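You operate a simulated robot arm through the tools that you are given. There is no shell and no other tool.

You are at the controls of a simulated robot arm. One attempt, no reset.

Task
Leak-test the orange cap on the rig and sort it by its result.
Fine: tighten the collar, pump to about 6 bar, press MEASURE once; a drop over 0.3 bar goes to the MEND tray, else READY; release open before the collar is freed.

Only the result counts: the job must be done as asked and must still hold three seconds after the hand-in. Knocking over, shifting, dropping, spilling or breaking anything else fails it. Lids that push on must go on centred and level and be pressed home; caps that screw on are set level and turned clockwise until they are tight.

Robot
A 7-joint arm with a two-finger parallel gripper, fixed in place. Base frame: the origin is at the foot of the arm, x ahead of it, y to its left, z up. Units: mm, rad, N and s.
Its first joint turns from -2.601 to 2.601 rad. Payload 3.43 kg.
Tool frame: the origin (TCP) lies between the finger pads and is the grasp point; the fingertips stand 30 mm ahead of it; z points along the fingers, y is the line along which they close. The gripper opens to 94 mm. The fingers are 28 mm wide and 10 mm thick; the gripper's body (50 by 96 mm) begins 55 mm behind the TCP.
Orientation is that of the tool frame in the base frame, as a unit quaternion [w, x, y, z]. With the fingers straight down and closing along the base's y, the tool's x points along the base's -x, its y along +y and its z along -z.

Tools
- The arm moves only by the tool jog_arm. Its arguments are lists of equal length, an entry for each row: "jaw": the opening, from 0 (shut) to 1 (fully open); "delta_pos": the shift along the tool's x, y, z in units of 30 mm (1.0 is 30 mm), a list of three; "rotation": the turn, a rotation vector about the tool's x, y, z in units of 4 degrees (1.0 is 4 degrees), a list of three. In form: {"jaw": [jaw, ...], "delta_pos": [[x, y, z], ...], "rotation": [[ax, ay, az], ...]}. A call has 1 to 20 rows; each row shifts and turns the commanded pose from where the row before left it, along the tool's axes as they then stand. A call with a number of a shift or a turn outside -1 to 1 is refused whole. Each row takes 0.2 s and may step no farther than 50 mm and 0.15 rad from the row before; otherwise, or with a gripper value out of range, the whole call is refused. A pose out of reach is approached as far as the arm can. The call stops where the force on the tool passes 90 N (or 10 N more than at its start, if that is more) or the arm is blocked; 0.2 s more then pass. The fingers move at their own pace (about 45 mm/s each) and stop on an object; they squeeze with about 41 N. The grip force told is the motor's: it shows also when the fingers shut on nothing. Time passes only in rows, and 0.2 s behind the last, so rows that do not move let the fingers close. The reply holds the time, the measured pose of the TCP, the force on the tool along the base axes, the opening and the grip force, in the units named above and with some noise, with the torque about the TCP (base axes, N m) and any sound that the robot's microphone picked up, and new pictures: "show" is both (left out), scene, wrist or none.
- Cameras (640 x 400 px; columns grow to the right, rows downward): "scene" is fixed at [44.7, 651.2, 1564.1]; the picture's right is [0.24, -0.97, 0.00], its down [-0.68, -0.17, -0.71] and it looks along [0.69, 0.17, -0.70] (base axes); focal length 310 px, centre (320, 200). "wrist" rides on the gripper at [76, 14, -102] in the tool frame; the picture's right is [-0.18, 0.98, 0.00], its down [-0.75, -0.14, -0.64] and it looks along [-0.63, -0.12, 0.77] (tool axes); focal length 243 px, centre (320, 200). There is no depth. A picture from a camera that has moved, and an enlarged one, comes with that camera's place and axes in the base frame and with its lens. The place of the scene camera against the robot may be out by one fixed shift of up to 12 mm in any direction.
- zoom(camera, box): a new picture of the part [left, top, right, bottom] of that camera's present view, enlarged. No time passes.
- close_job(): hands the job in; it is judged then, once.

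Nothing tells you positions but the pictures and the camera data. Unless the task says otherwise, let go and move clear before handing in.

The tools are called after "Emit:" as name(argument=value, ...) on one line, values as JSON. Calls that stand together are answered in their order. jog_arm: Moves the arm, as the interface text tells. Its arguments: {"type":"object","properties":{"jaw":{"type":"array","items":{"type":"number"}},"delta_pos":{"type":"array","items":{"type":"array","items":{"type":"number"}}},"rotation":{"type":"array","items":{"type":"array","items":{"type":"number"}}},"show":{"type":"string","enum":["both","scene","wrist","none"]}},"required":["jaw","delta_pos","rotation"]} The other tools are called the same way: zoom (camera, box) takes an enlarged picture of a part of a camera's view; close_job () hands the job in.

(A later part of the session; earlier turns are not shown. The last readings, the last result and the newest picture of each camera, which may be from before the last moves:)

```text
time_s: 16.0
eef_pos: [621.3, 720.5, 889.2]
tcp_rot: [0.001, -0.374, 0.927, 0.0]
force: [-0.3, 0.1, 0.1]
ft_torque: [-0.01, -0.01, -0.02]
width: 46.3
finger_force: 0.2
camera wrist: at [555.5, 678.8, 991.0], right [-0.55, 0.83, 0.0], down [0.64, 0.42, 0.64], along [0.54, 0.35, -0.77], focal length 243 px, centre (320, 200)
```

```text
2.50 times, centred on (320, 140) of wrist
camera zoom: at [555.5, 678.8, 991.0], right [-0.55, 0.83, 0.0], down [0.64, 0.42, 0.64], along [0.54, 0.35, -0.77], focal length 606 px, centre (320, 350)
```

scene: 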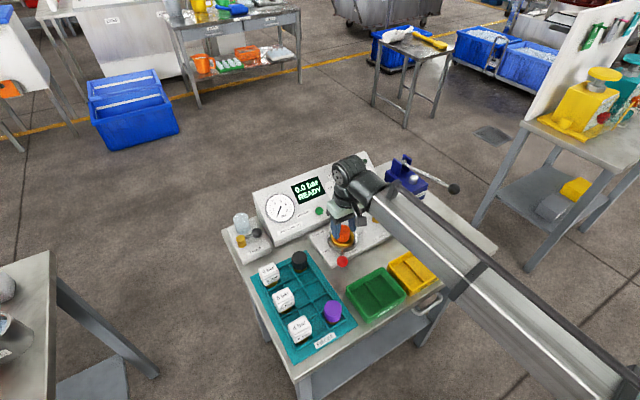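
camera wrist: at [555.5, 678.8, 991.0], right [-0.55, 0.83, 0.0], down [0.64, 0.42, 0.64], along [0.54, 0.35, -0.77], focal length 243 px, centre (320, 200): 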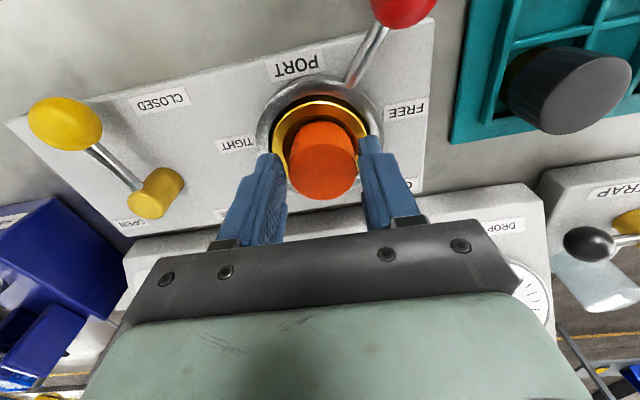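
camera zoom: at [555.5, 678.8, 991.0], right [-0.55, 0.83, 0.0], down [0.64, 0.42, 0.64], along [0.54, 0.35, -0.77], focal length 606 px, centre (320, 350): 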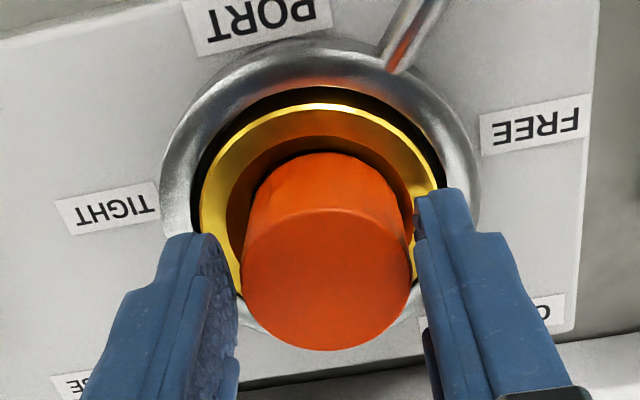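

The cap sits in the port and stayed in place when released. I'll rise, move over the red collar ball at about (528, 708), and turn the tool to match the lever.

Emit:
jog_arm(jaw=[0.49, 0.49, 0.49, 0.49, 0.64, 0.64, 0.64, 0.64, 0.64, 0.64, 0.64, 0.64, 0.64, 0.64, 0.64, 0.64, 0.64], delta_pos=[[0, 0, -0.9], [0, 0, -0.9], [0, 0, -0.9], [0, 0, -0.5], [0.83, 0.6, 0], [0.83, 0.6, 0], [0.83, 0.6, 0], [0, 0, 0], [0, 0, 0], [0, 0, 0], [0, 0, 0], [0, 0, 0], [0, 0, 0], [0, 0, 0], [0, 0, 0], [0, 0, 0], [0, 0, 0]], rotation=[[0, 0, 0], [0, 0, 0], [0, 0, 0], [0, 0, 0], [0, 0, 0], [0, 0, 0], [0, 0, 0], [0, 0, 1], [0, 0, 1], [0, 0, 1], [0, 0, 1], [0, 0, 1], [0, 0, 1], [0, 0, 1], [0, 0, 1], [0, 0, 1], [0, 0, 0]], show="both")

Emit:
zoom(camera="wrist", box=[200, 0, 440, 200])

Emit:
zoom(camera="scene", box=[300, 190, 400, 280])

```text
time_s: 19.6
eef_pos: [529.9, 707.4, 983.9]
tcp_rot: [0.0, -0.069, 0.998, 0.0]
force: [0.7, -0.1, 0.2]
ft_torque: [-0.03, -0.03, -0.02]
width: 60.5
finger_force: 0.1
camera wrist: at [452.3, 711.9, 1086.3], right [0.05, 1.0, 0.0], down [0.77, -0.04, 0.64], along [0.64, -0.03, -0.77], focal length 243 px, centre (320, 200)
```

scene: 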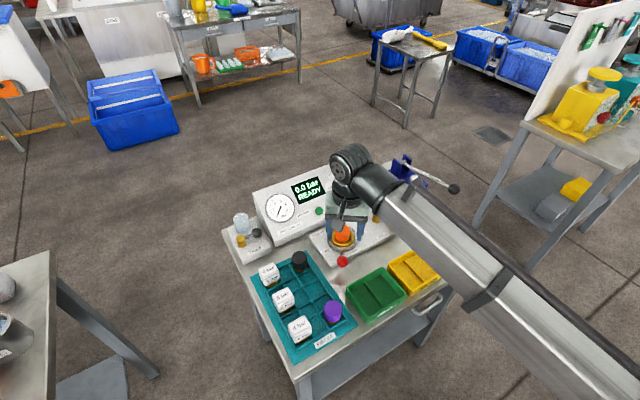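
wrist: 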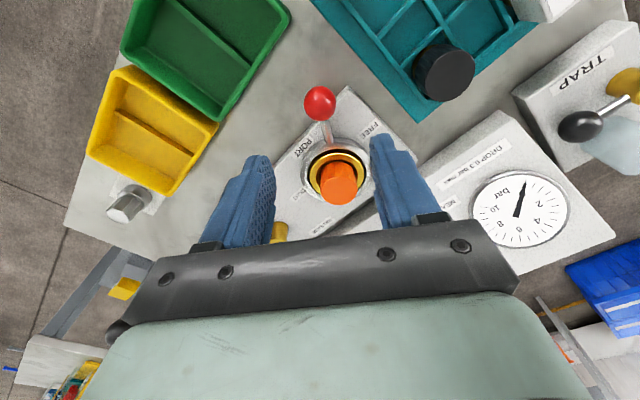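

```text
2.00 times, centred on (320, 100) of wrist
camera zoom: at [452.3, 711.9, 1086.3], right [0.05, 1.0, 0.0], down [0.77, -0.04, 0.64], along [0.64, -0.03, -0.77], focal length 485 px, centre (320, 400)
```

zoom: 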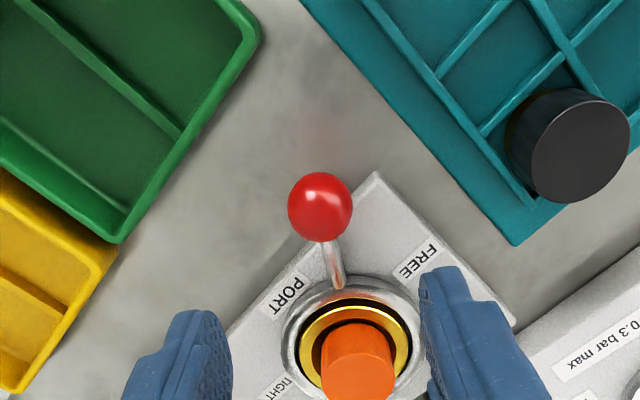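

```text
4.44 times, centred on (350, 235) of scene
camera zoom: at [44.7, 651.2, 1564.1], right [0.24, -0.97, 0.0], down [-0.68, -0.17, -0.71], along [0.69, 0.17, -0.7], focal length 1379 px, centre (187, 44)
```

zoom: 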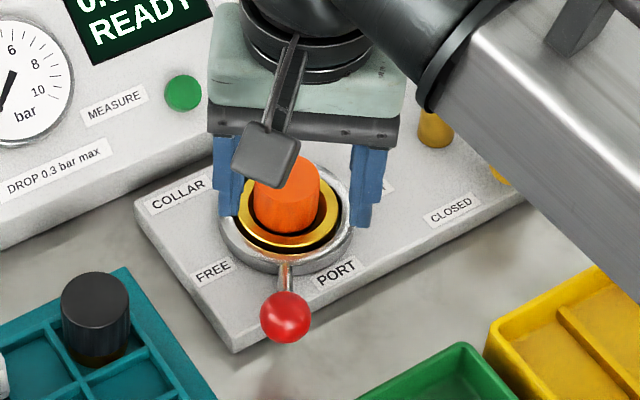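

The red ball is 30 mm across, about 1.5 mm off the TCP in tool x, with its centre at z ≈ 854. The plate's top is at about 827, so I'll go down to TCP z ≈ 862 and close on the ball.

Emit:
jog_arm(jaw=[0.64, 0.64, 0.64, 0.64, 0.64, 0.64, 0.25, 0.25, 0.25], delta_pos=[[0.05, 0.0, 0.9], [0, 0, 0.9], [0, 0, 0.9], [0, 0, 0.9], [0, 0, 0.45], [0, 0, 0], [0, 0, 0], [0, 0, 0], [0, 0, 0]], rotation=[[0, 0, 0], [0, 0, 0], [0, 0, 0], [0, 0, 0], [0, 0, 0], [0, 0, 0], [0, 0, 0], [0, 0, 0], [0, 0, 0]], show="both")

Emit:
zoom(camera="scene", box=[300, 190, 400, 280])

Emit:
zoom(camera="wrist", box=[220, 80, 420, 220])

```text
time_s: 21.6
eef_pos: [529.6, 707.6, 862.5]
tcp_rot: [0.0, -0.069, 0.998, 0.0]
force: [0.4, -11.7, -3.0]
ft_torque: [-0.18, -0.05, -0.16]
width: 31.6
finger_force: 37.4
camera wrist: at [450.8, 711.8, 964.3], right [0.05, 1.0, 0.0], down [0.77, -0.03, 0.64], along [0.64, -0.03, -0.77], focal length 243 px, centre (320, 200)
```

scene: 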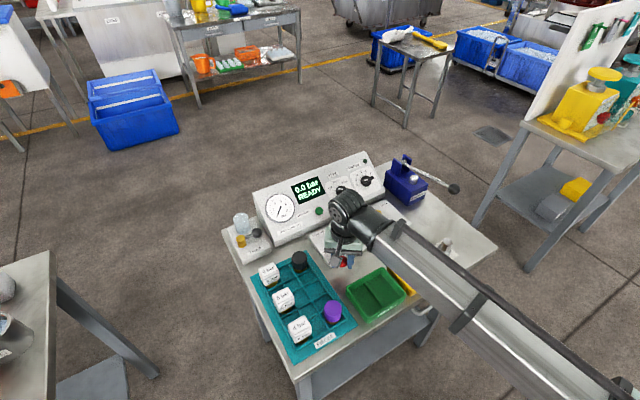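
wrist: 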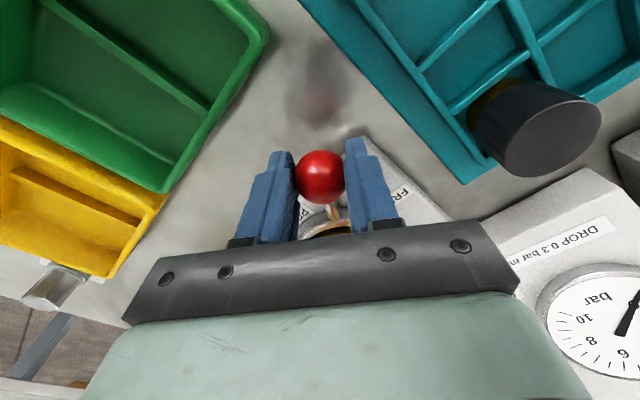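

```text
4.44 times, centred on (350, 235) of scene
camera zoom: at [44.7, 651.2, 1564.1], right [0.24, -0.97, 0.0], down [-0.68, -0.17, -0.71], along [0.69, 0.17, -0.7], focal length 1379 px, centre (187, 44)
```

zoom: 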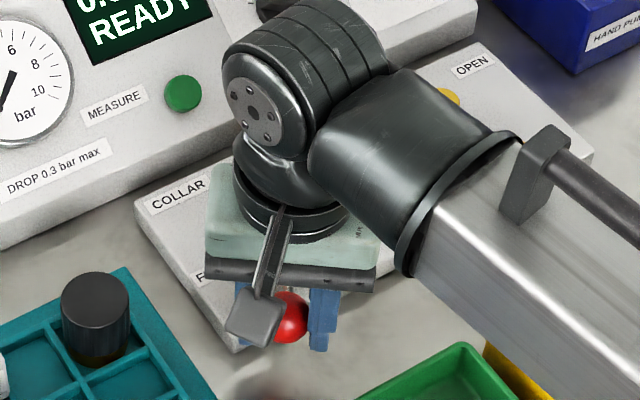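

```text
2.86 times, centred on (320, 150) of wrist
camera zoom: at [450.8, 711.8, 964.3], right [0.05, 1.0, 0.0], down [0.77, -0.03, 0.64], along [0.64, -0.03, -0.77], focal length 693 px, centre (320, 343)
```

zoom: 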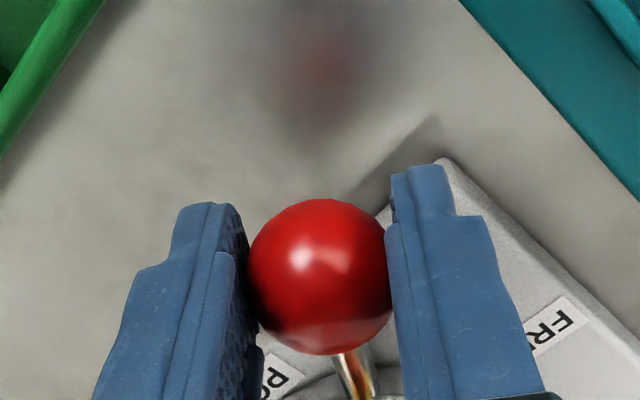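

Ball gripped. I'll sweep it counter-clockwise toward TIGHT along its 92 mm arc, starting with 24° to feel the resistance.

Emit:
jog_arm(jaw=[0.25, 0.25, 0.25, 0.25, 0.25, 0.25, 0.25], delta_pos=[[-0.0074, -0.213, 0], [-0.0074, -0.213, 0], [-0.0074, -0.213, 0], [-0.0074, -0.213, 0], [-0.0074, -0.213, 0], [-0.0074, -0.213, 0], [0, 0, 0]], rotation=[[0, 0, -1], [0, 0, -1], [0, 0, -1], [0, 0, -1], [0, 0, -1], [0, 0, -1], [0, 0, 0]], show="both")

Emit:
zoom(camera="wrist", box=[220, 80, 420, 220])

```text
time_s: 23.2
eef_pos: [542.3, 672.0, 862.4]
tcp_rot: [0.0, -0.275, 0.961, -0.001]
force: [5.2, -4.2, -14.3]
ft_torque: [0.0, -0.13, -0.55]
width: 31.3
finger_force: 44.8
camera wrist: at [469.2, 644.2, 964.5], right [-0.37, 0.93, 0.0], down [0.71, 0.28, 0.64], along [0.6, 0.23, -0.77], focal length 243 px, centre (320, 200)
```

scene: 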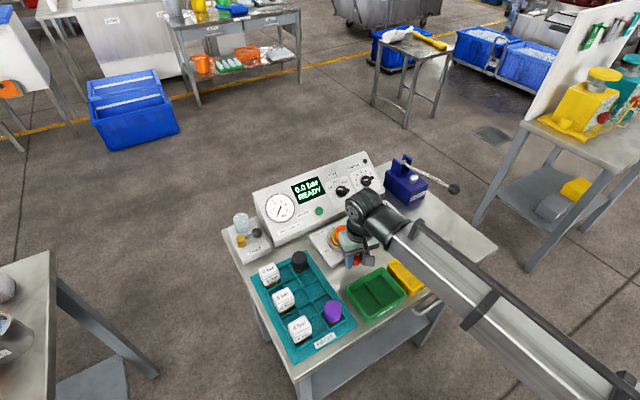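
wrist: 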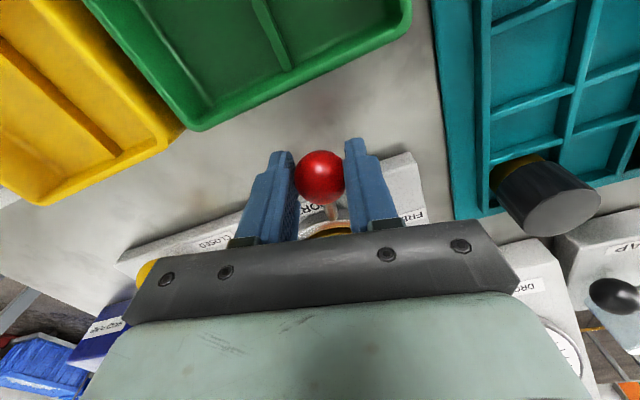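

```text
2.86 times, centred on (320, 150) of wrist
camera zoom: at [469.2, 644.2, 964.5], right [-0.37, 0.93, 0.0], down [0.71, 0.28, 0.64], along [0.6, 0.23, -0.77], focal length 693 px, centre (320, 343)
```

zoom: 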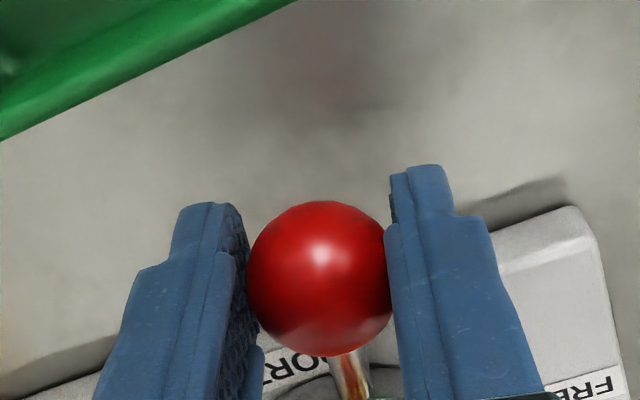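

Emit:
jog_arm(jaw=[0.25, 0.25, 0.25, 0.25, 0.25, 0.25, 0.25], delta_pos=[[-0.0074, -0.213, 0.01], [-0.0074, -0.213, 0.01], [-0.0074, -0.213, 0.01], [-0.0074, -0.213, 0], [-0.0074, -0.213, 0], [-0.0074, -0.213, 0], [0, 0, 0]], rotation=[[0, 0, -1], [0, 0, -1], [0, 0, -1], [0, 0, -1], [0, 0, -1], [0, 0, -1], [0, 0, 0]], show="both")

Emit:
zoom(camera="wrist", box=[220, 80, 420, 220])

```text
time_s: 24.8
eef_pos: [569.1, 645.5, 861.6]
tcp_rot: [-0.001, -0.471, 0.882, 0.0]
force: [-2.2, -10.7, 4.6]
ft_torque: [-0.1, -0.08, -0.4]
width: 31.1
finger_force: 44.8
camera wrist: at [512.5, 589.5, 964.5], right [-0.71, 0.7, 0.0], down [0.54, 0.55, 0.64], along [0.45, 0.46, -0.77], focal length 243 px, centre (320, 200)
```

scene: 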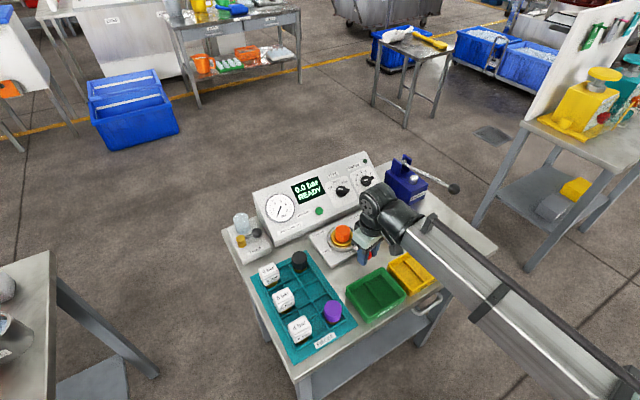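
wrist: 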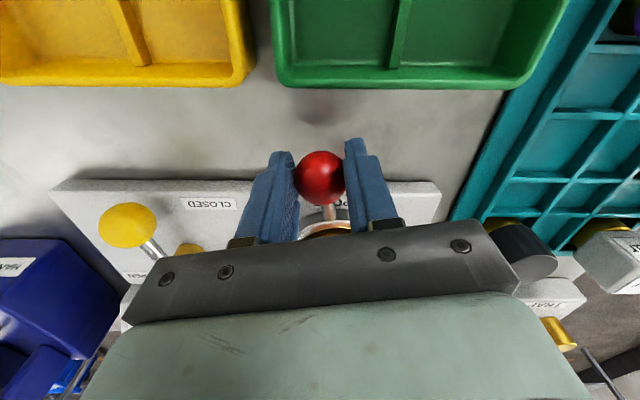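

```text
2.86 times, centred on (320, 150) of wrist
camera zoom: at [512.5, 589.5, 964.5], right [-0.71, 0.7, 0.0], down [0.54, 0.55, 0.64], along [0.45, 0.46, -0.77], focal length 693 px, centre (320, 343)
```

zoom: 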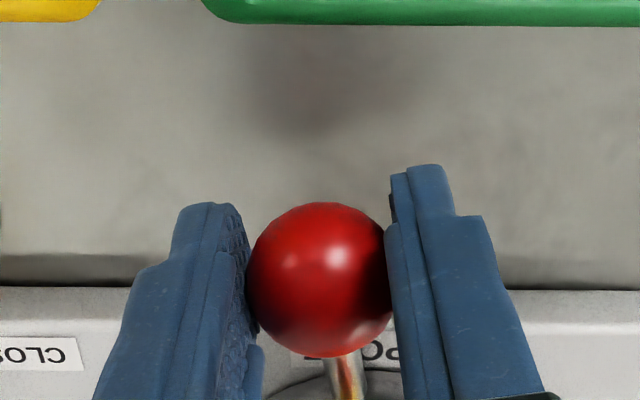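

Emit:
jog_arm(jaw=[0.25, 0.25, 0.25, 0.25, 0.25, 0.25, 0.25], delta_pos=[[-0.0074, -0.213, 0], [-0.0074, -0.213, 0], [-0.0074, -0.213, 0], [-0.0074, -0.213, 0], [-0.0074, -0.213, 0], [-0.0074, -0.213, 0], [0, 0, 0]], rotation=[[0, 0, -1], [0, 0, -1], [0, 0, -1], [0, 0, -1], [0, 0, -1], [0, 0, -1], [0, 0, 0]], show="both")

Emit:
zoom(camera="wrist", box=[220, 80, 420, 220])

Emit:
zoom(camera="scene", box=[300, 190, 420, 280])

```text
time_s: 26.4
eef_pos: [603.7, 628.6, 861.4]
tcp_rot: [-0.002, -0.643, 0.766, 0.0]
force: [-8.8, -30.3, -6.0]
ft_torque: [0.01, 0.07, 0.22]
width: 31.0
finger_force: 45.0
camera wrist: at [576.0, 556.6, 964.8], right [-0.94, 0.35, 0.0], down [0.27, 0.72, 0.64], along [0.22, 0.6, -0.77], focal length 243 px, centre (320, 200)
```

scene: 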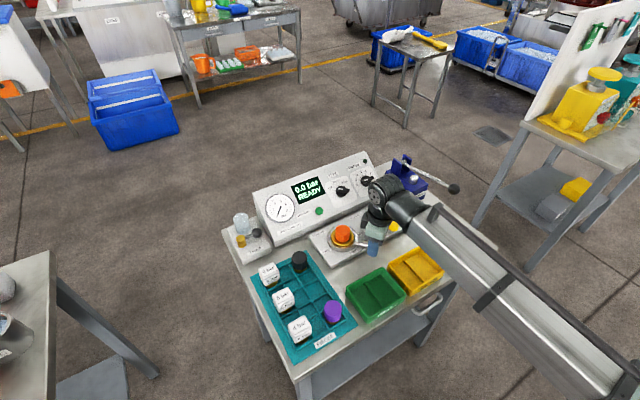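
wrist: 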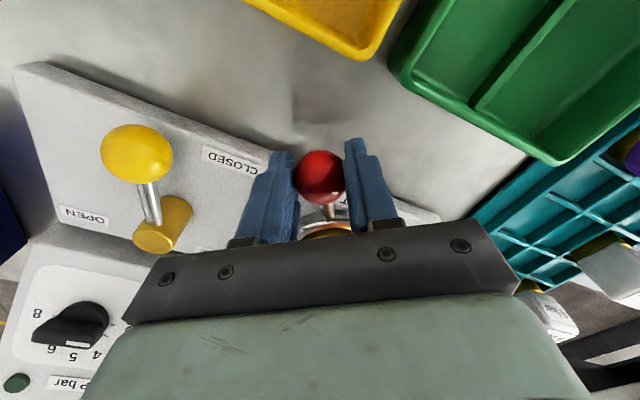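

```text
2.86 times, centred on (320, 150) of wrist
camera zoom: at [576.0, 556.6, 964.8], right [-0.94, 0.35, 0.0], down [0.27, 0.72, 0.64], along [0.22, 0.6, -0.77], focal length 693 px, centre (320, 343)
```

zoom: 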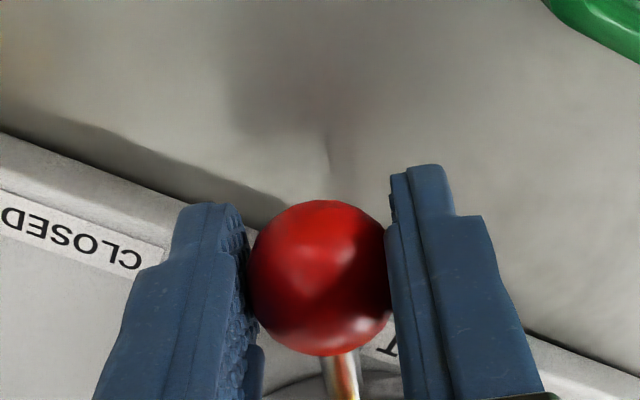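

```text
4.44 times, centred on (360, 235) of scene
camera zoom: at [44.7, 651.2, 1564.1], right [0.24, -0.97, 0.0], down [-0.68, -0.17, -0.71], along [0.69, 0.17, -0.7], focal length 1379 px, centre (142, 44)
```

zoom: 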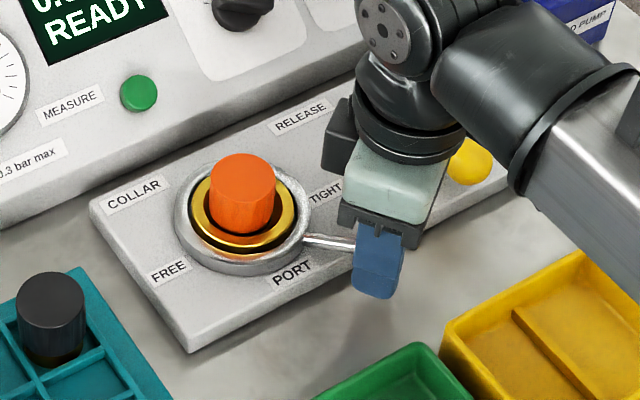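

Emit:
jog_arm(jaw=[0.25, 0.25, 0.25, 0.25, 0.25], delta_pos=[[0.04, -0.213, 0], [0.03, -0.213, 0], [-0.0074, -0.213, 0], [-0.0074, -0.213, 0], [0, 0, 0]], rotation=[[0, 0, -1], [0, 0, -1], [0, 0, -1], [0, 0, -1], [0, 0, 0]], show="both")

Emit:
zoom(camera="scene", box=[300, 190, 420, 280])

```text
time_s: 27.6
eef_pos: [623.3, 631.0, 862.5]
tcp_rot: [0.002, 0.744, -0.668, -0.008]
force: [-55.4, 19.3, -5.5]
ft_torque: [0.24, 0.68, -0.62]
width: 53.6
finger_force: 26.2
camera wrist: at [617.1, 552.3, 964.0], right [-1.0, 0.08, 0.01], down [0.07, 0.76, 0.65], along [0.04, 0.65, -0.76], focal length 243 px, centre (320, 200)
```

scene: 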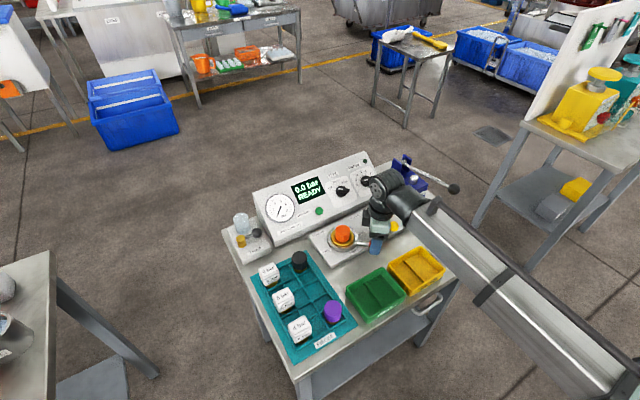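
wrist: 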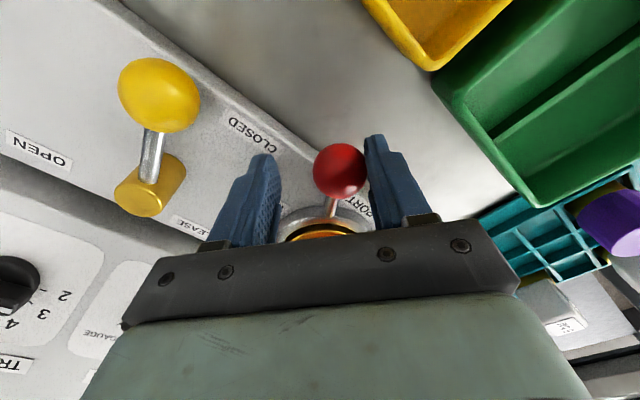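

```text
4.44 times, centred on (360, 235) of scene
camera zoom: at [44.7, 651.2, 1564.1], right [0.24, -0.97, 0.0], down [-0.68, -0.17, -0.71], along [0.69, 0.17, -0.7], focal length 1379 px, centre (142, 44)
```

zoom: 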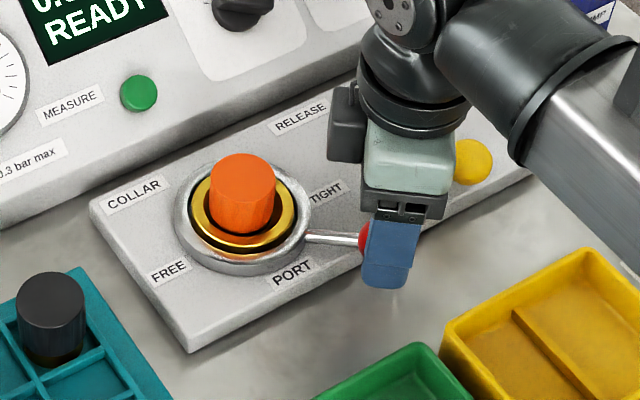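

The lever has come up against its stop at the TIGHT side: the force rose and the trailing finger was pushed open. I'll ease off, open, and rise to check the lever stays put.

Emit:
jog_arm(jaw=[0.7, 0.7, 0.7, 0.7, 0.7, 0.7, 0.7], delta_pos=[[0, 0.3, 0], [0, 0, 0], [0, 0, -0.5], [0, 0, -0.9], [0, 0, -0.9], [0, 0, -0.9], [0, 0, 0]], rotation=[[0, 0, 0], [0, 0, 0], [0, 0, 0], [0, 0, 0], [0, 0, 0], [0, 0, 0], [0, 0, 0]], show="both")

Emit:
zoom(camera="scene", box=[300, 190, 420, 280])

Emit:
zoom(camera="wrist", box=[140, 0, 440, 200])

```text
time_s: 29.2
eef_pos: [619.0, 626.3, 958.1]
tcp_rot: [0.0, 0.743, -0.669, 0.0]
force: [-0.1, -0.1, 0.8]
ft_torque: [0.0, 0.02, 0.03]
width: 65.7
finger_force: 0.2
camera wrist: at [611.4, 549.0, 1060.3], right [-1.0, 0.08, 0.0], down [0.06, 0.76, 0.64], along [0.05, 0.64, -0.77], focal length 243 px, centre (320, 200)
```

scene: 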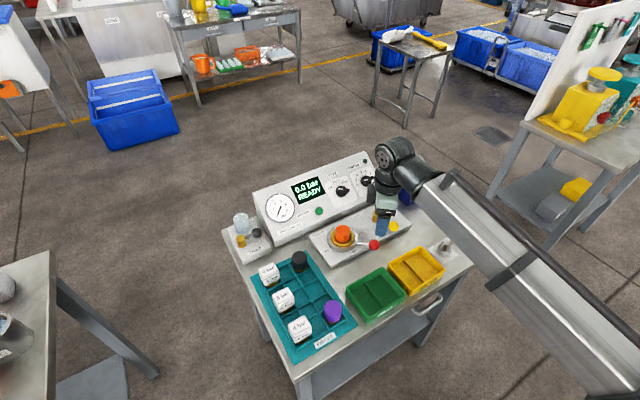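
wrist: 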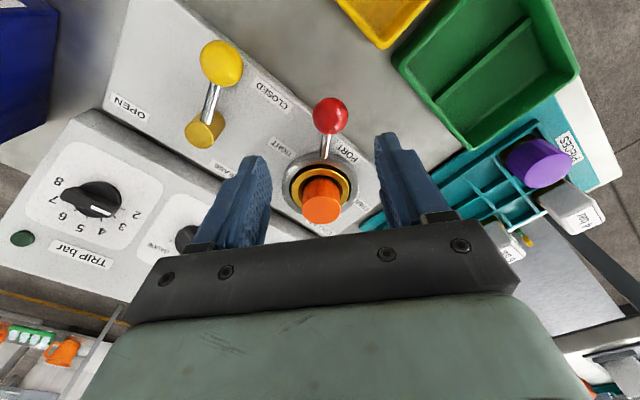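

```text
4.44 times, centred on (360, 235) of scene
camera zoom: at [44.7, 651.2, 1564.1], right [0.24, -0.97, 0.0], down [-0.68, -0.17, -0.71], along [0.69, 0.17, -0.7], focal length 1379 px, centre (142, 44)
```

zoom: 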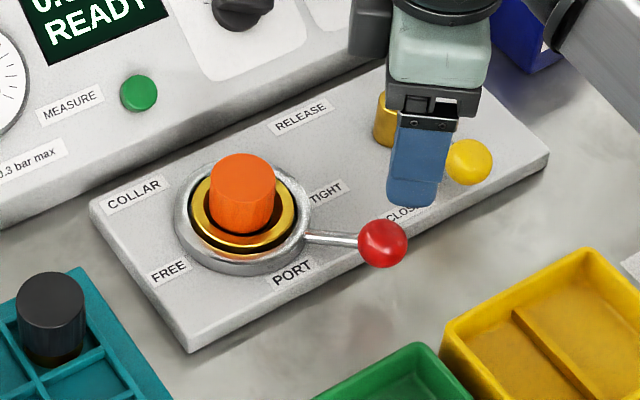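

```text
2.00 times, centred on (290, 100) of wrist
camera zoom: at [611.4, 549.0, 1060.3], right [-1.0, 0.08, 0.0], down [0.06, 0.76, 0.64], along [0.05, 0.64, -0.77], focal length 485 px, centre (380, 400)
```

zoom: 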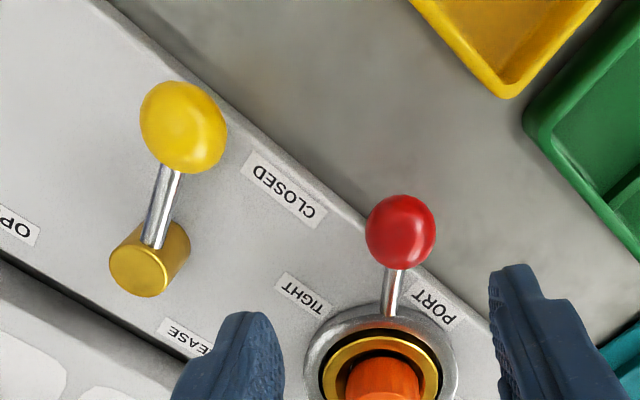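

The collar lever stays at TIGHT, about 75° from FREE, and the cap looks level. Next is the hand pump, whose lever ball is at about (776, 440, 963); I'll rise and turn the tool square to the rig.

Emit:
jog_arm(jaw=[0.8, 0.8, 0.8, 0.8, 0.8, 0.8, 0.8, 0.8, 0.8, 0.8, 0.8, 0.8, 0.8], delta_pos=[[0, 0, -0.9], [0, 0, -0.9], [0, 0, -0.9], [0, 0, -0.9], [0, 0, -0.1], [0, 0, 0], [0, 0, 0], [0, 0, 0], [0, 0, 0], [0, 0, 0], [0, 0, 0], [0, 0, 0], [0, 0, 0]], rotation=[[0, 0, 1], [0, 0, 1], [0, 0, 1], [0, 0, 1], [0, 0, 1], [0, 0, 1], [0, 0, 1], [0, 0, 1], [0, 0, 1], [0, 0, 1], [0, 0, 1], [0, 0, 1], [0, 0, 0.75]], show="none")

Emit:
jog_arm(jaw=[0.8, 0.8, 0.8, 0.8, 0.8, 0.8, 0.8, 0.8, 0.8, 0.8], delta_pos=[[0.076, -0.9, 0], [0.076, -0.9, 0], [0.076, -0.9, 0], [0.076, -0.9, 0], [0.076, -0.9, 0], [0.076, -0.9, 0], [0.076, -0.9, 0], [0.076, -0.9, 0], [0.076, -0.88, 0], [0, 0, 0]], rotation=[[0, 0, 0], [0, 0, 0], [0, 0, 0], [0, 0, 0], [0, 0, 0], [0, 0, 0], [0, 0, 0], [0, 0, 0], [0, 0, 0], [0, 0, 0]], show="both")

Emit:
zoom(camera="wrist", box=[200, 40, 440, 220])

Emit:
zoom(camera="scene", box=[360, 130, 500, 230])

```text
time_s: 32.0
eef_pos: [618.9, 625.7, 1069.4]
tcp_rot: [0.0, -0.382, 0.924, 0.0]
force: [-0.6, 0.6, 0.1]
ft_torque: [-0.03, 0.0, -0.05]
width: 75.4
finger_force: 0.1
```

```text
time_s: 34.2
eef_pos: [776.9, 439.3, 1070.1]
tcp_rot: [0.0, -0.382, 0.924, 0.0]
force: [0.4, -1.1, 0.0]
ft_torque: [0.0, -0.01, 0.0]
width: 75.1
finger_force: 0.1
camera wrist: at [711.7, 395.2, 1171.6], right [-0.56, 0.83, 0.0], down [0.63, 0.43, 0.64], along [0.53, 0.36, -0.77], focal length 243 px, centre (320, 200)
```

scene: 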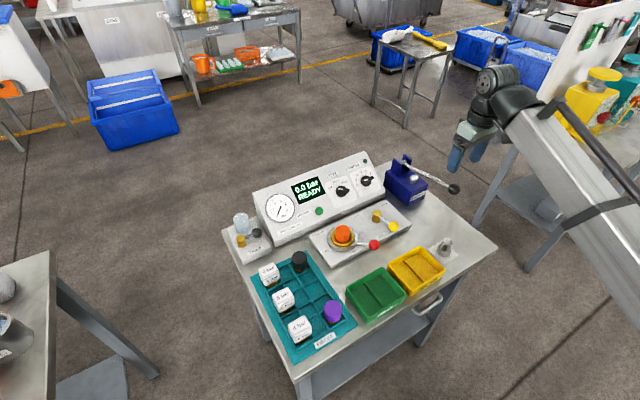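
wrist: 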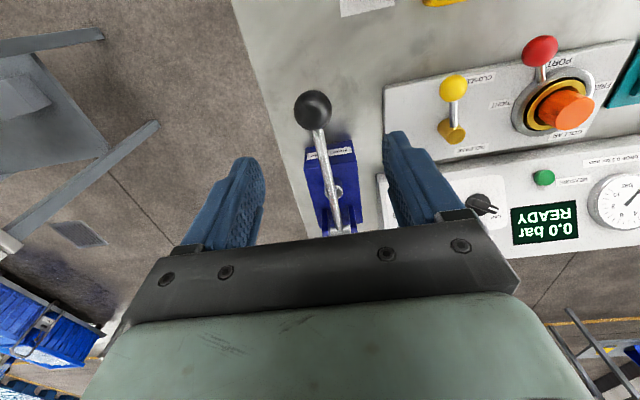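

```text
2.22 times, centred on (320, 130) of wrist
camera zoom: at [711.7, 395.2, 1171.6], right [-0.56, 0.83, 0.0], down [0.63, 0.43, 0.64], along [0.53, 0.36, -0.77], focal length 539 px, centre (320, 356)
```

zoom: 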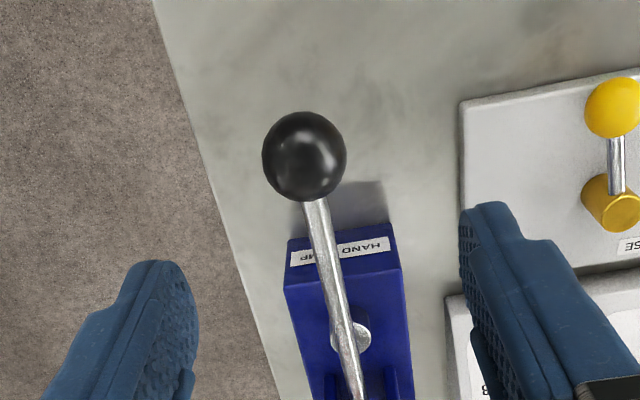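

```text
4.00 times, centred on (430, 180) of scene
camera zoom: at [44.7, 651.2, 1564.1], right [0.24, -0.97, 0.0], down [-0.68, -0.17, -0.71], along [0.69, 0.17, -0.7], focal length 1241 px, centre (-120, 280)
```

zoom: 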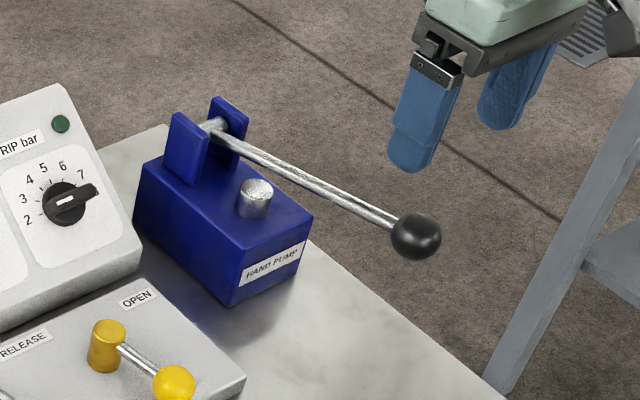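

The black ball is 35 mm across, its centre at about (780, 434, 952), and from here I can read the display. I'll shift 6 mm, lower over the ball and grip it.

Emit:
jog_arm(jaw=[0.7, 0.7, 0.7, 0.7, 0.7, 0.7, 0.28, 0.28, 0.28], delta_pos=[[0.0, -0.213, 0.5], [0, 0, 0.8], [0, 0, 0.8], [0, 0, 0.8], [0, 0, 0.9], [0, 0, 0], [0, 0, 0], [0, 0, 0], [0, 0, 0]], rotation=[[0, 0, 0], [0, 0, 0], [0, 0, 0], [0, 0, 0], [0, 0, 0], [0, 0, 0], [0, 0, 0], [0, 0, 0], [0, 0, 0]], show="both")

Emit:
zoom(camera="wrist", box=[220, 80, 420, 220])

Emit:
zoom(camera="scene", box=[360, 130, 500, 230])

```text
time_s: 36.2
eef_pos: [782.6, 435.6, 955.2]
tcp_rot: [0.0, -0.383, 0.924, 0.0]
force: [3.3, -4.4, -1.0]
ft_torque: [0.01, -0.07, 0.0]
width: 34.5
finger_force: 35.3
camera wrist: at [717.8, 392.1, 1057.2], right [-0.56, 0.83, 0.0], down [0.63, 0.43, 0.64], along [0.53, 0.36, -0.77], focal length 243 px, centre (320, 200)
```

scene: 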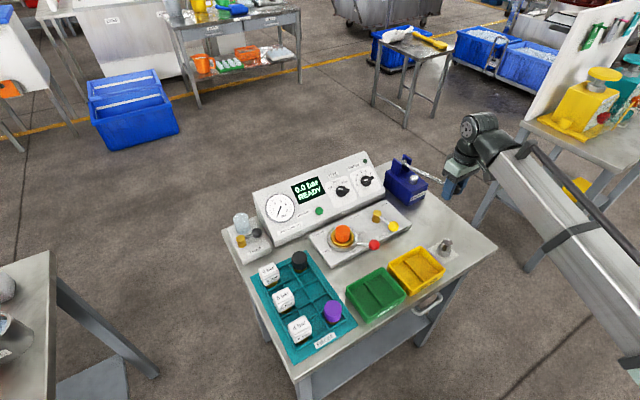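
wrist: 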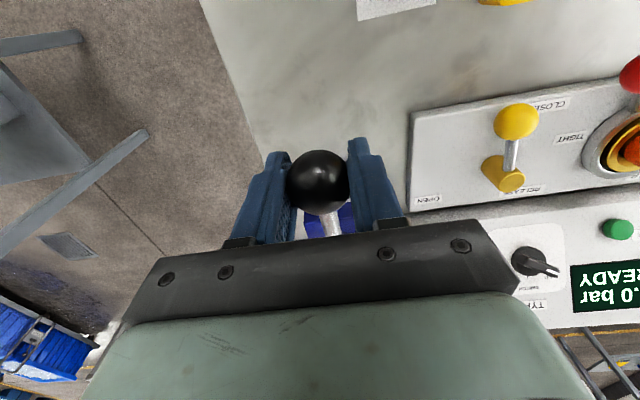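

```text
2.86 times, centred on (320, 150) of wrist
camera zoom: at [717.8, 392.1, 1057.2], right [-0.56, 0.83, 0.0], down [0.63, 0.43, 0.64], along [0.53, 0.36, -0.77], focal length 693 px, centre (320, 343)
```

zoom: 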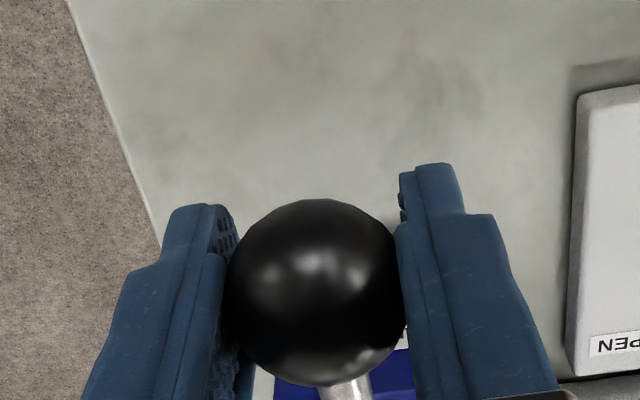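

```text
4.00 times, centred on (430, 180) of scene
camera zoom: at [44.7, 651.2, 1564.1], right [0.24, -0.97, 0.0], down [-0.68, -0.17, -0.71], along [0.69, 0.17, -0.7], focal length 1241 px, centre (-120, 280)
```

zoom: 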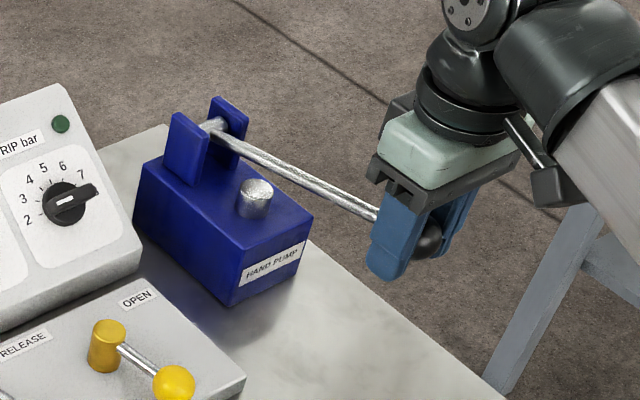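

Emit:
jog_arm(jaw=[0.28, 0.28, 0.28], delta_pos=[[0.02, 0, 0.33], [0.01, 0, 0.33], [0, 0, 0]], rotation=[[0, 0, 0], [0, 0, 0], [0, 0, 0]], show="scene")

Emit:
zoom(camera="scene", box=[250, 140, 490, 260])

```text
time_s: 37.0
eef_pos: [780.8, 434.3, 936.6]
tcp_rot: [-0.001, -0.383, 0.924, 0.0]
force: [-1.6, -17.1, 8.6]
ft_torque: [0.49, -0.62, 0.02]
width: 34.5
finger_force: 45.1
```

scene: 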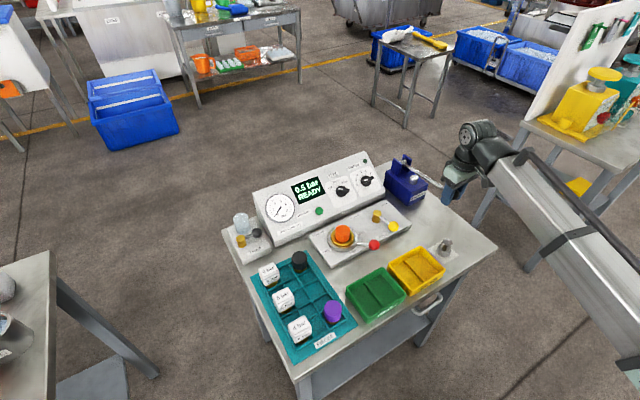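

```text
2.67 times, centred on (370, 200) of scene
camera zoom: at [44.7, 651.2, 1564.1], right [0.24, -0.97, 0.0], down [-0.68, -0.17, -0.71], along [0.69, 0.17, -0.7], focal length 827 px, centre (187, 200)
```

zoom: 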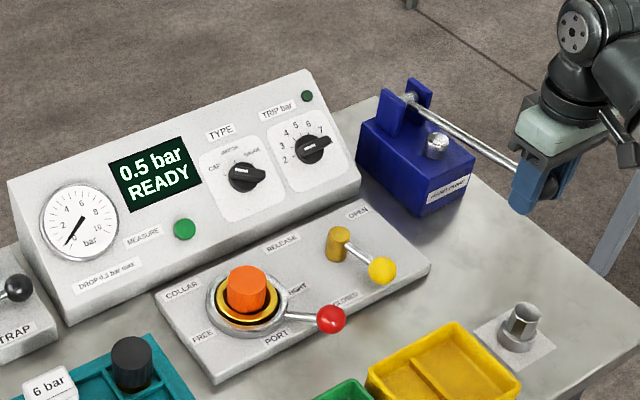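

Emit:
jog_arm(jaw=[0.28, 0.28, 0.28, 0.28], delta_pos=[[0.06, -0.03, 0.33], [0.0, 0, 0.33], [0, 0, 0.33], [0, 0, 0]], rotation=[[0, 0, 0], [0, 0, 0], [0, 0, 0], [0, 0, 0]], show="scene")

Emit:
zoom(camera="scene", box=[250, 140, 490, 260])

```text
time_s: 38.0
eef_pos: [778.8, 431.7, 906.4]
tcp_rot: [0.0, -0.383, 0.924, 0.0]
force: [-5.8, -13.9, 6.6]
ft_torque: [0.46, -0.45, 0.05]
width: 34.3
finger_force: 45.3
```

scene: 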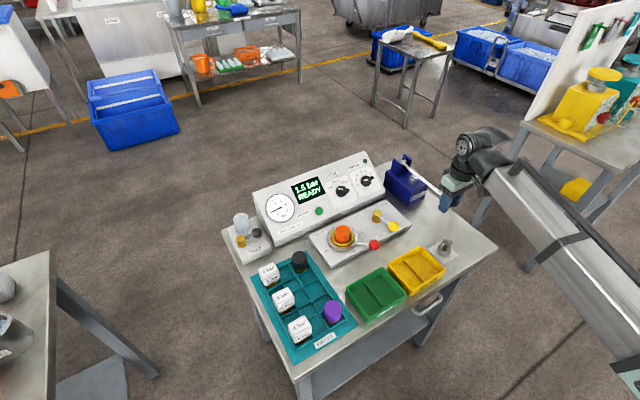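

```text
2.67 times, centred on (370, 200) of scene
camera zoom: at [44.7, 651.2, 1564.1], right [0.24, -0.97, 0.0], down [-0.68, -0.17, -0.71], along [0.69, 0.17, -0.7], focal length 827 px, centre (187, 200)
```

zoom: 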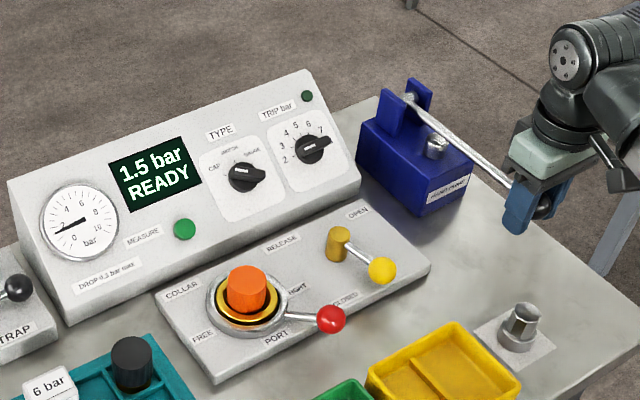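

Emit:
jog_arm(jaw=[0.28, 0.28, 0.28, 0.28], delta_pos=[[0.03, -0.02, 0.33], [0.0, 0, 0.33], [0, 0, 0.33], [0, 0, 0]], rotation=[[0, 0, 0], [0, 0, 0], [0, 0, 0], [0, 0, 0]], show="scene")

Emit:
zoom(camera="scene", box=[250, 140, 490, 260])

```text
time_s: 39.0
eef_pos: [777.9, 432.5, 877.9]
tcp_rot: [0.002, -0.383, 0.924, 0.002]
force: [5.8, 11.7, 43.3]
ft_torque: [-0.01, 0.04, -0.06]
width: 34.3
finger_force: 44.8
```

scene: 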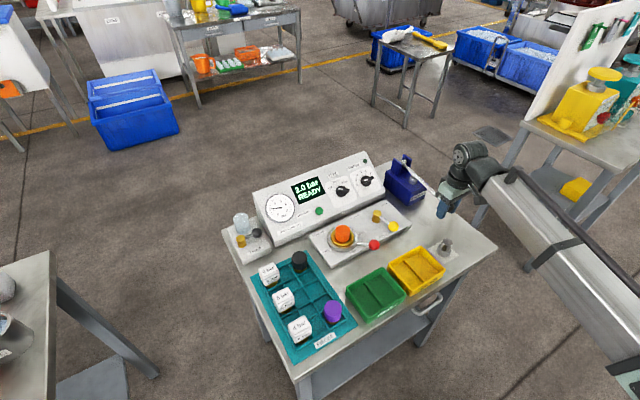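

```text
2.67 times, centred on (370, 200) of scene
camera zoom: at [44.7, 651.2, 1564.1], right [0.24, -0.97, 0.0], down [-0.68, -0.17, -0.71], along [0.69, 0.17, -0.7], focal length 827 px, centre (187, 200)
```

zoom: 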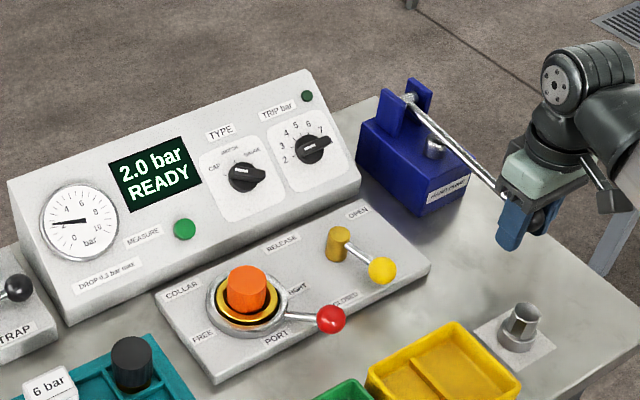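

One stroke down gave 2.0 bar and reached a bottom stop. I'll bring the lever back up and check the pressure holds.

Emit:
jog_arm(jaw=[0.28, 0.28, 0.28, 0.28, 0.28, 0.28, 0.28, 0.28, 0.28], delta_pos=[[0, 0, -0.33], [0, 0, -0.33], [0, 0.0, -0.33], [0, 0, -0.33], [0, 0, -0.33], [-0.04, 0.02, -0.33], [-0.04, 0.02, -0.33], [-0.04, 0.01, -0.28], [0, 0, 0]], rotation=[[0, 0, 0], [0, 0, 0], [0, 0, 0], [0, 0, 0], [0, 0, 0], [0, 0, 0], [0, 0, 0], [0, 0, 0], [0, 0, 0]], show="scene")

Emit:
zoom(camera="scene", box=[250, 140, 490, 260])

```text
time_s: 41.0
eef_pos: [780.2, 434.9, 950.9]
tcp_rot: [-0.001, -0.383, 0.924, -0.001]
force: [-9.2, -5.7, -43.7]
ft_torque: [0.04, -0.04, -0.02]
width: 34.6
finger_force: 45.0
```

scene: 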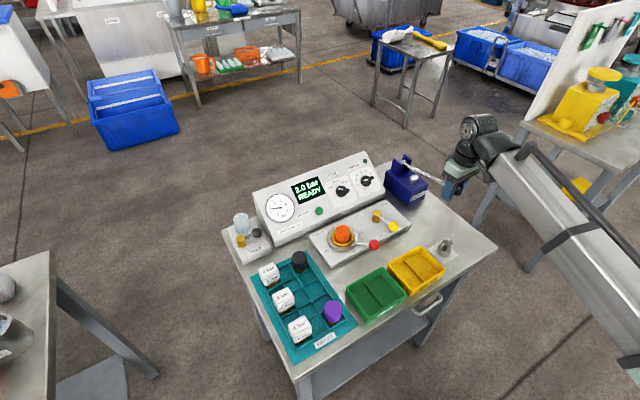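

```text
2.67 times, centred on (370, 200) of scene
camera zoom: at [44.7, 651.2, 1564.1], right [0.24, -0.97, 0.0], down [-0.68, -0.17, -0.71], along [0.69, 0.17, -0.7], focal length 827 px, centre (187, 200)
```

zoom: 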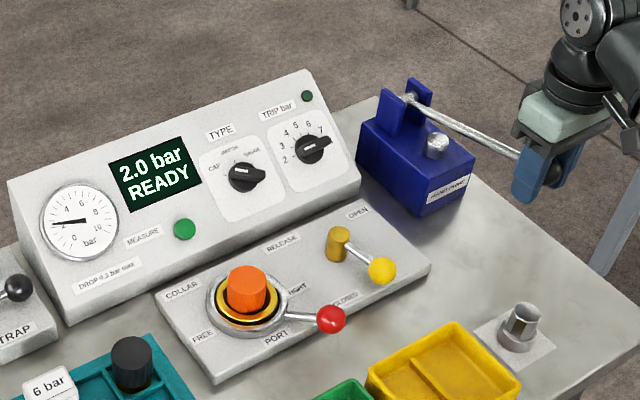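

Emit:
jog_arm(jaw=[0.28, 0.28, 0.28, 0.28, 0.28, 0.28, 0.28, 0.28, 0.28], delta_pos=[[0.04, -0.02, -0.0], [0.04, -0.02, 0.33], [0.03, -0.01, 0.33], [0, 0, 0.33], [0, 0, 0.33], [0, 0, 0.33], [0, 0, 0.33], [0, 0, 0.33], [0, 0, 0.22]], rotation=[[0, 0, 0], [0, 0, 0], [0, 0, 0], [0, 0, 0], [0, 0, 0], [0, 0, 0], [0, 0, 0], [0, 0, 0], [0, 0, 0]], show="scene")

Emit:
zoom(camera="scene", box=[250, 140, 490, 260])

```text
time_s: 43.0
eef_pos: [779.6, 432.9, 881.3]
tcp_rot: [0.002, -0.382, 0.924, 0.0]
force: [-7.8, 6.3, 36.5]
ft_torque: [0.26, -0.1, 0.06]
width: 34.1
finger_force: 45.1
```

scene: 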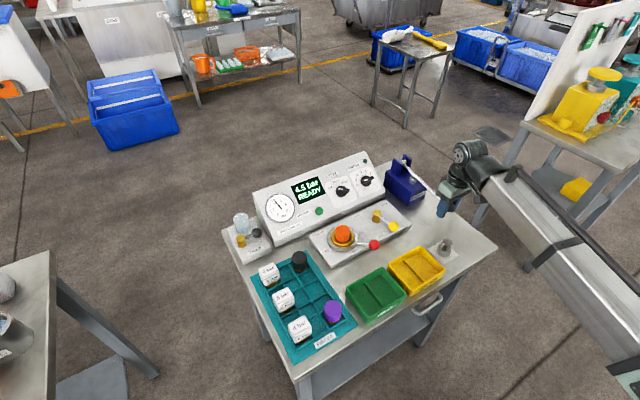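

```text
2.67 times, centred on (370, 200) of scene
camera zoom: at [44.7, 651.2, 1564.1], right [0.24, -0.97, 0.0], down [-0.68, -0.17, -0.71], along [0.69, 0.17, -0.7], focal length 827 px, centre (187, 200)
```

zoom: 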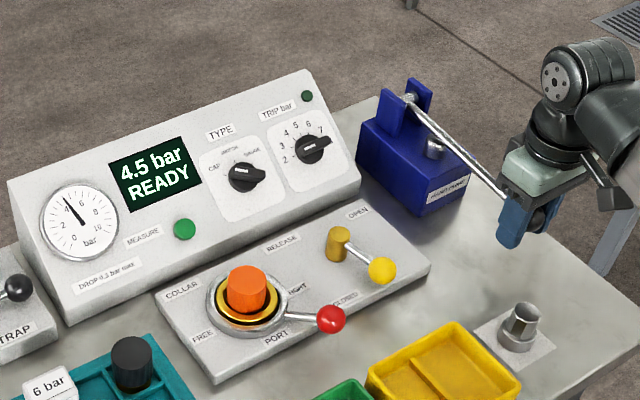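

At 4.5 bar. I'll raise the lever again, then do a partial stroke for the last 1.5 bar.

Emit:
jog_arm(jaw=[0.28, 0.28, 0.28, 0.28, 0.28, 0.28, 0.28, 0.28, 0.28], delta_pos=[[0, 0, -0.33], [0, 0, -0.33], [0, 0.0, -0.33], [0, 0, -0.33], [0, 0, -0.33], [-0.04, 0.02, -0.33], [-0.04, 0.02, -0.33], [-0.03, 0.01, -0.2], [0, 0, 0]], rotation=[[0, 0, 0], [0, 0, 0], [0, 0, 0], [0, 0, 0], [0, 0, 0], [0, 0, 0], [0, 0, 0], [0, 0, 0], [0, 0, 0]], show="none")

Emit:
zoom(camera="scene", box=[250, 140, 490, 260])

Emit:
jog_arm(jaw=[0.28, 0.28, 0.28, 0.28], delta_pos=[[0.05, -0.02, 0.33], [0.03, -0.02, 0.33], [0, 0, 0.33], [0, 0, 0]], rotation=[[0, 0, 0], [0, 0, 0], [0, 0, 0], [0, 0, 0]], show="none")

Emit:
zoom(camera="scene", box=[250, 140, 490, 260])

```text
time_s: 45.0
eef_pos: [782.4, 434.9, 951.8]
tcp_rot: [-0.001, -0.383, 0.924, 0.0]
force: [3.0, 9.3, -29.2]
ft_torque: [-0.25, 0.08, -0.03]
width: 33.9
finger_force: 44.7
```

```text
2.67 times, centred on (370, 200) of scene
camera zoom: at [44.7, 651.2, 1564.1], right [0.24, -0.97, 0.0], down [-0.68, -0.17, -0.71], along [0.69, 0.17, -0.7], focal length 827 px, centre (187, 200)
```

zoom: 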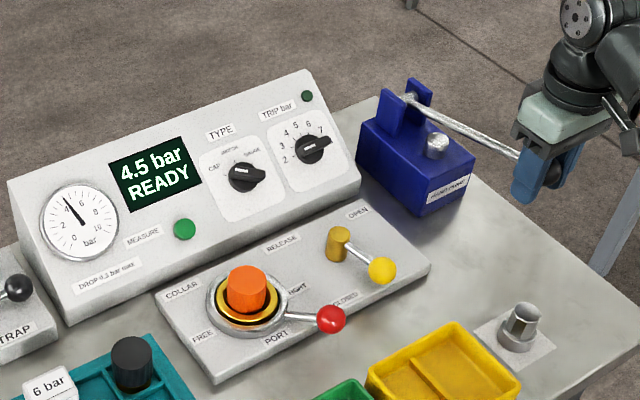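

```text
time_s: 46.0
eef_pos: [778.6, 431.7, 922.2]
tcp_rot: [-0.001, -0.383, 0.924, -0.001]
force: [-13.9, 0.8, 8.6]
ft_torque: [0.69, -0.72, 0.06]
width: 34.2
finger_force: 45.2
```

```text
2.67 times, centred on (370, 200) of scene
camera zoom: at [44.7, 651.2, 1564.1], right [0.24, -0.97, 0.0], down [-0.68, -0.17, -0.71], along [0.69, 0.17, -0.7], focal length 827 px, centre (187, 200)
```

zoom: 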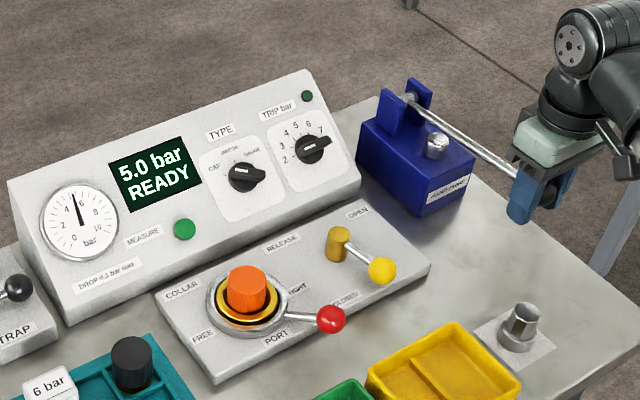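

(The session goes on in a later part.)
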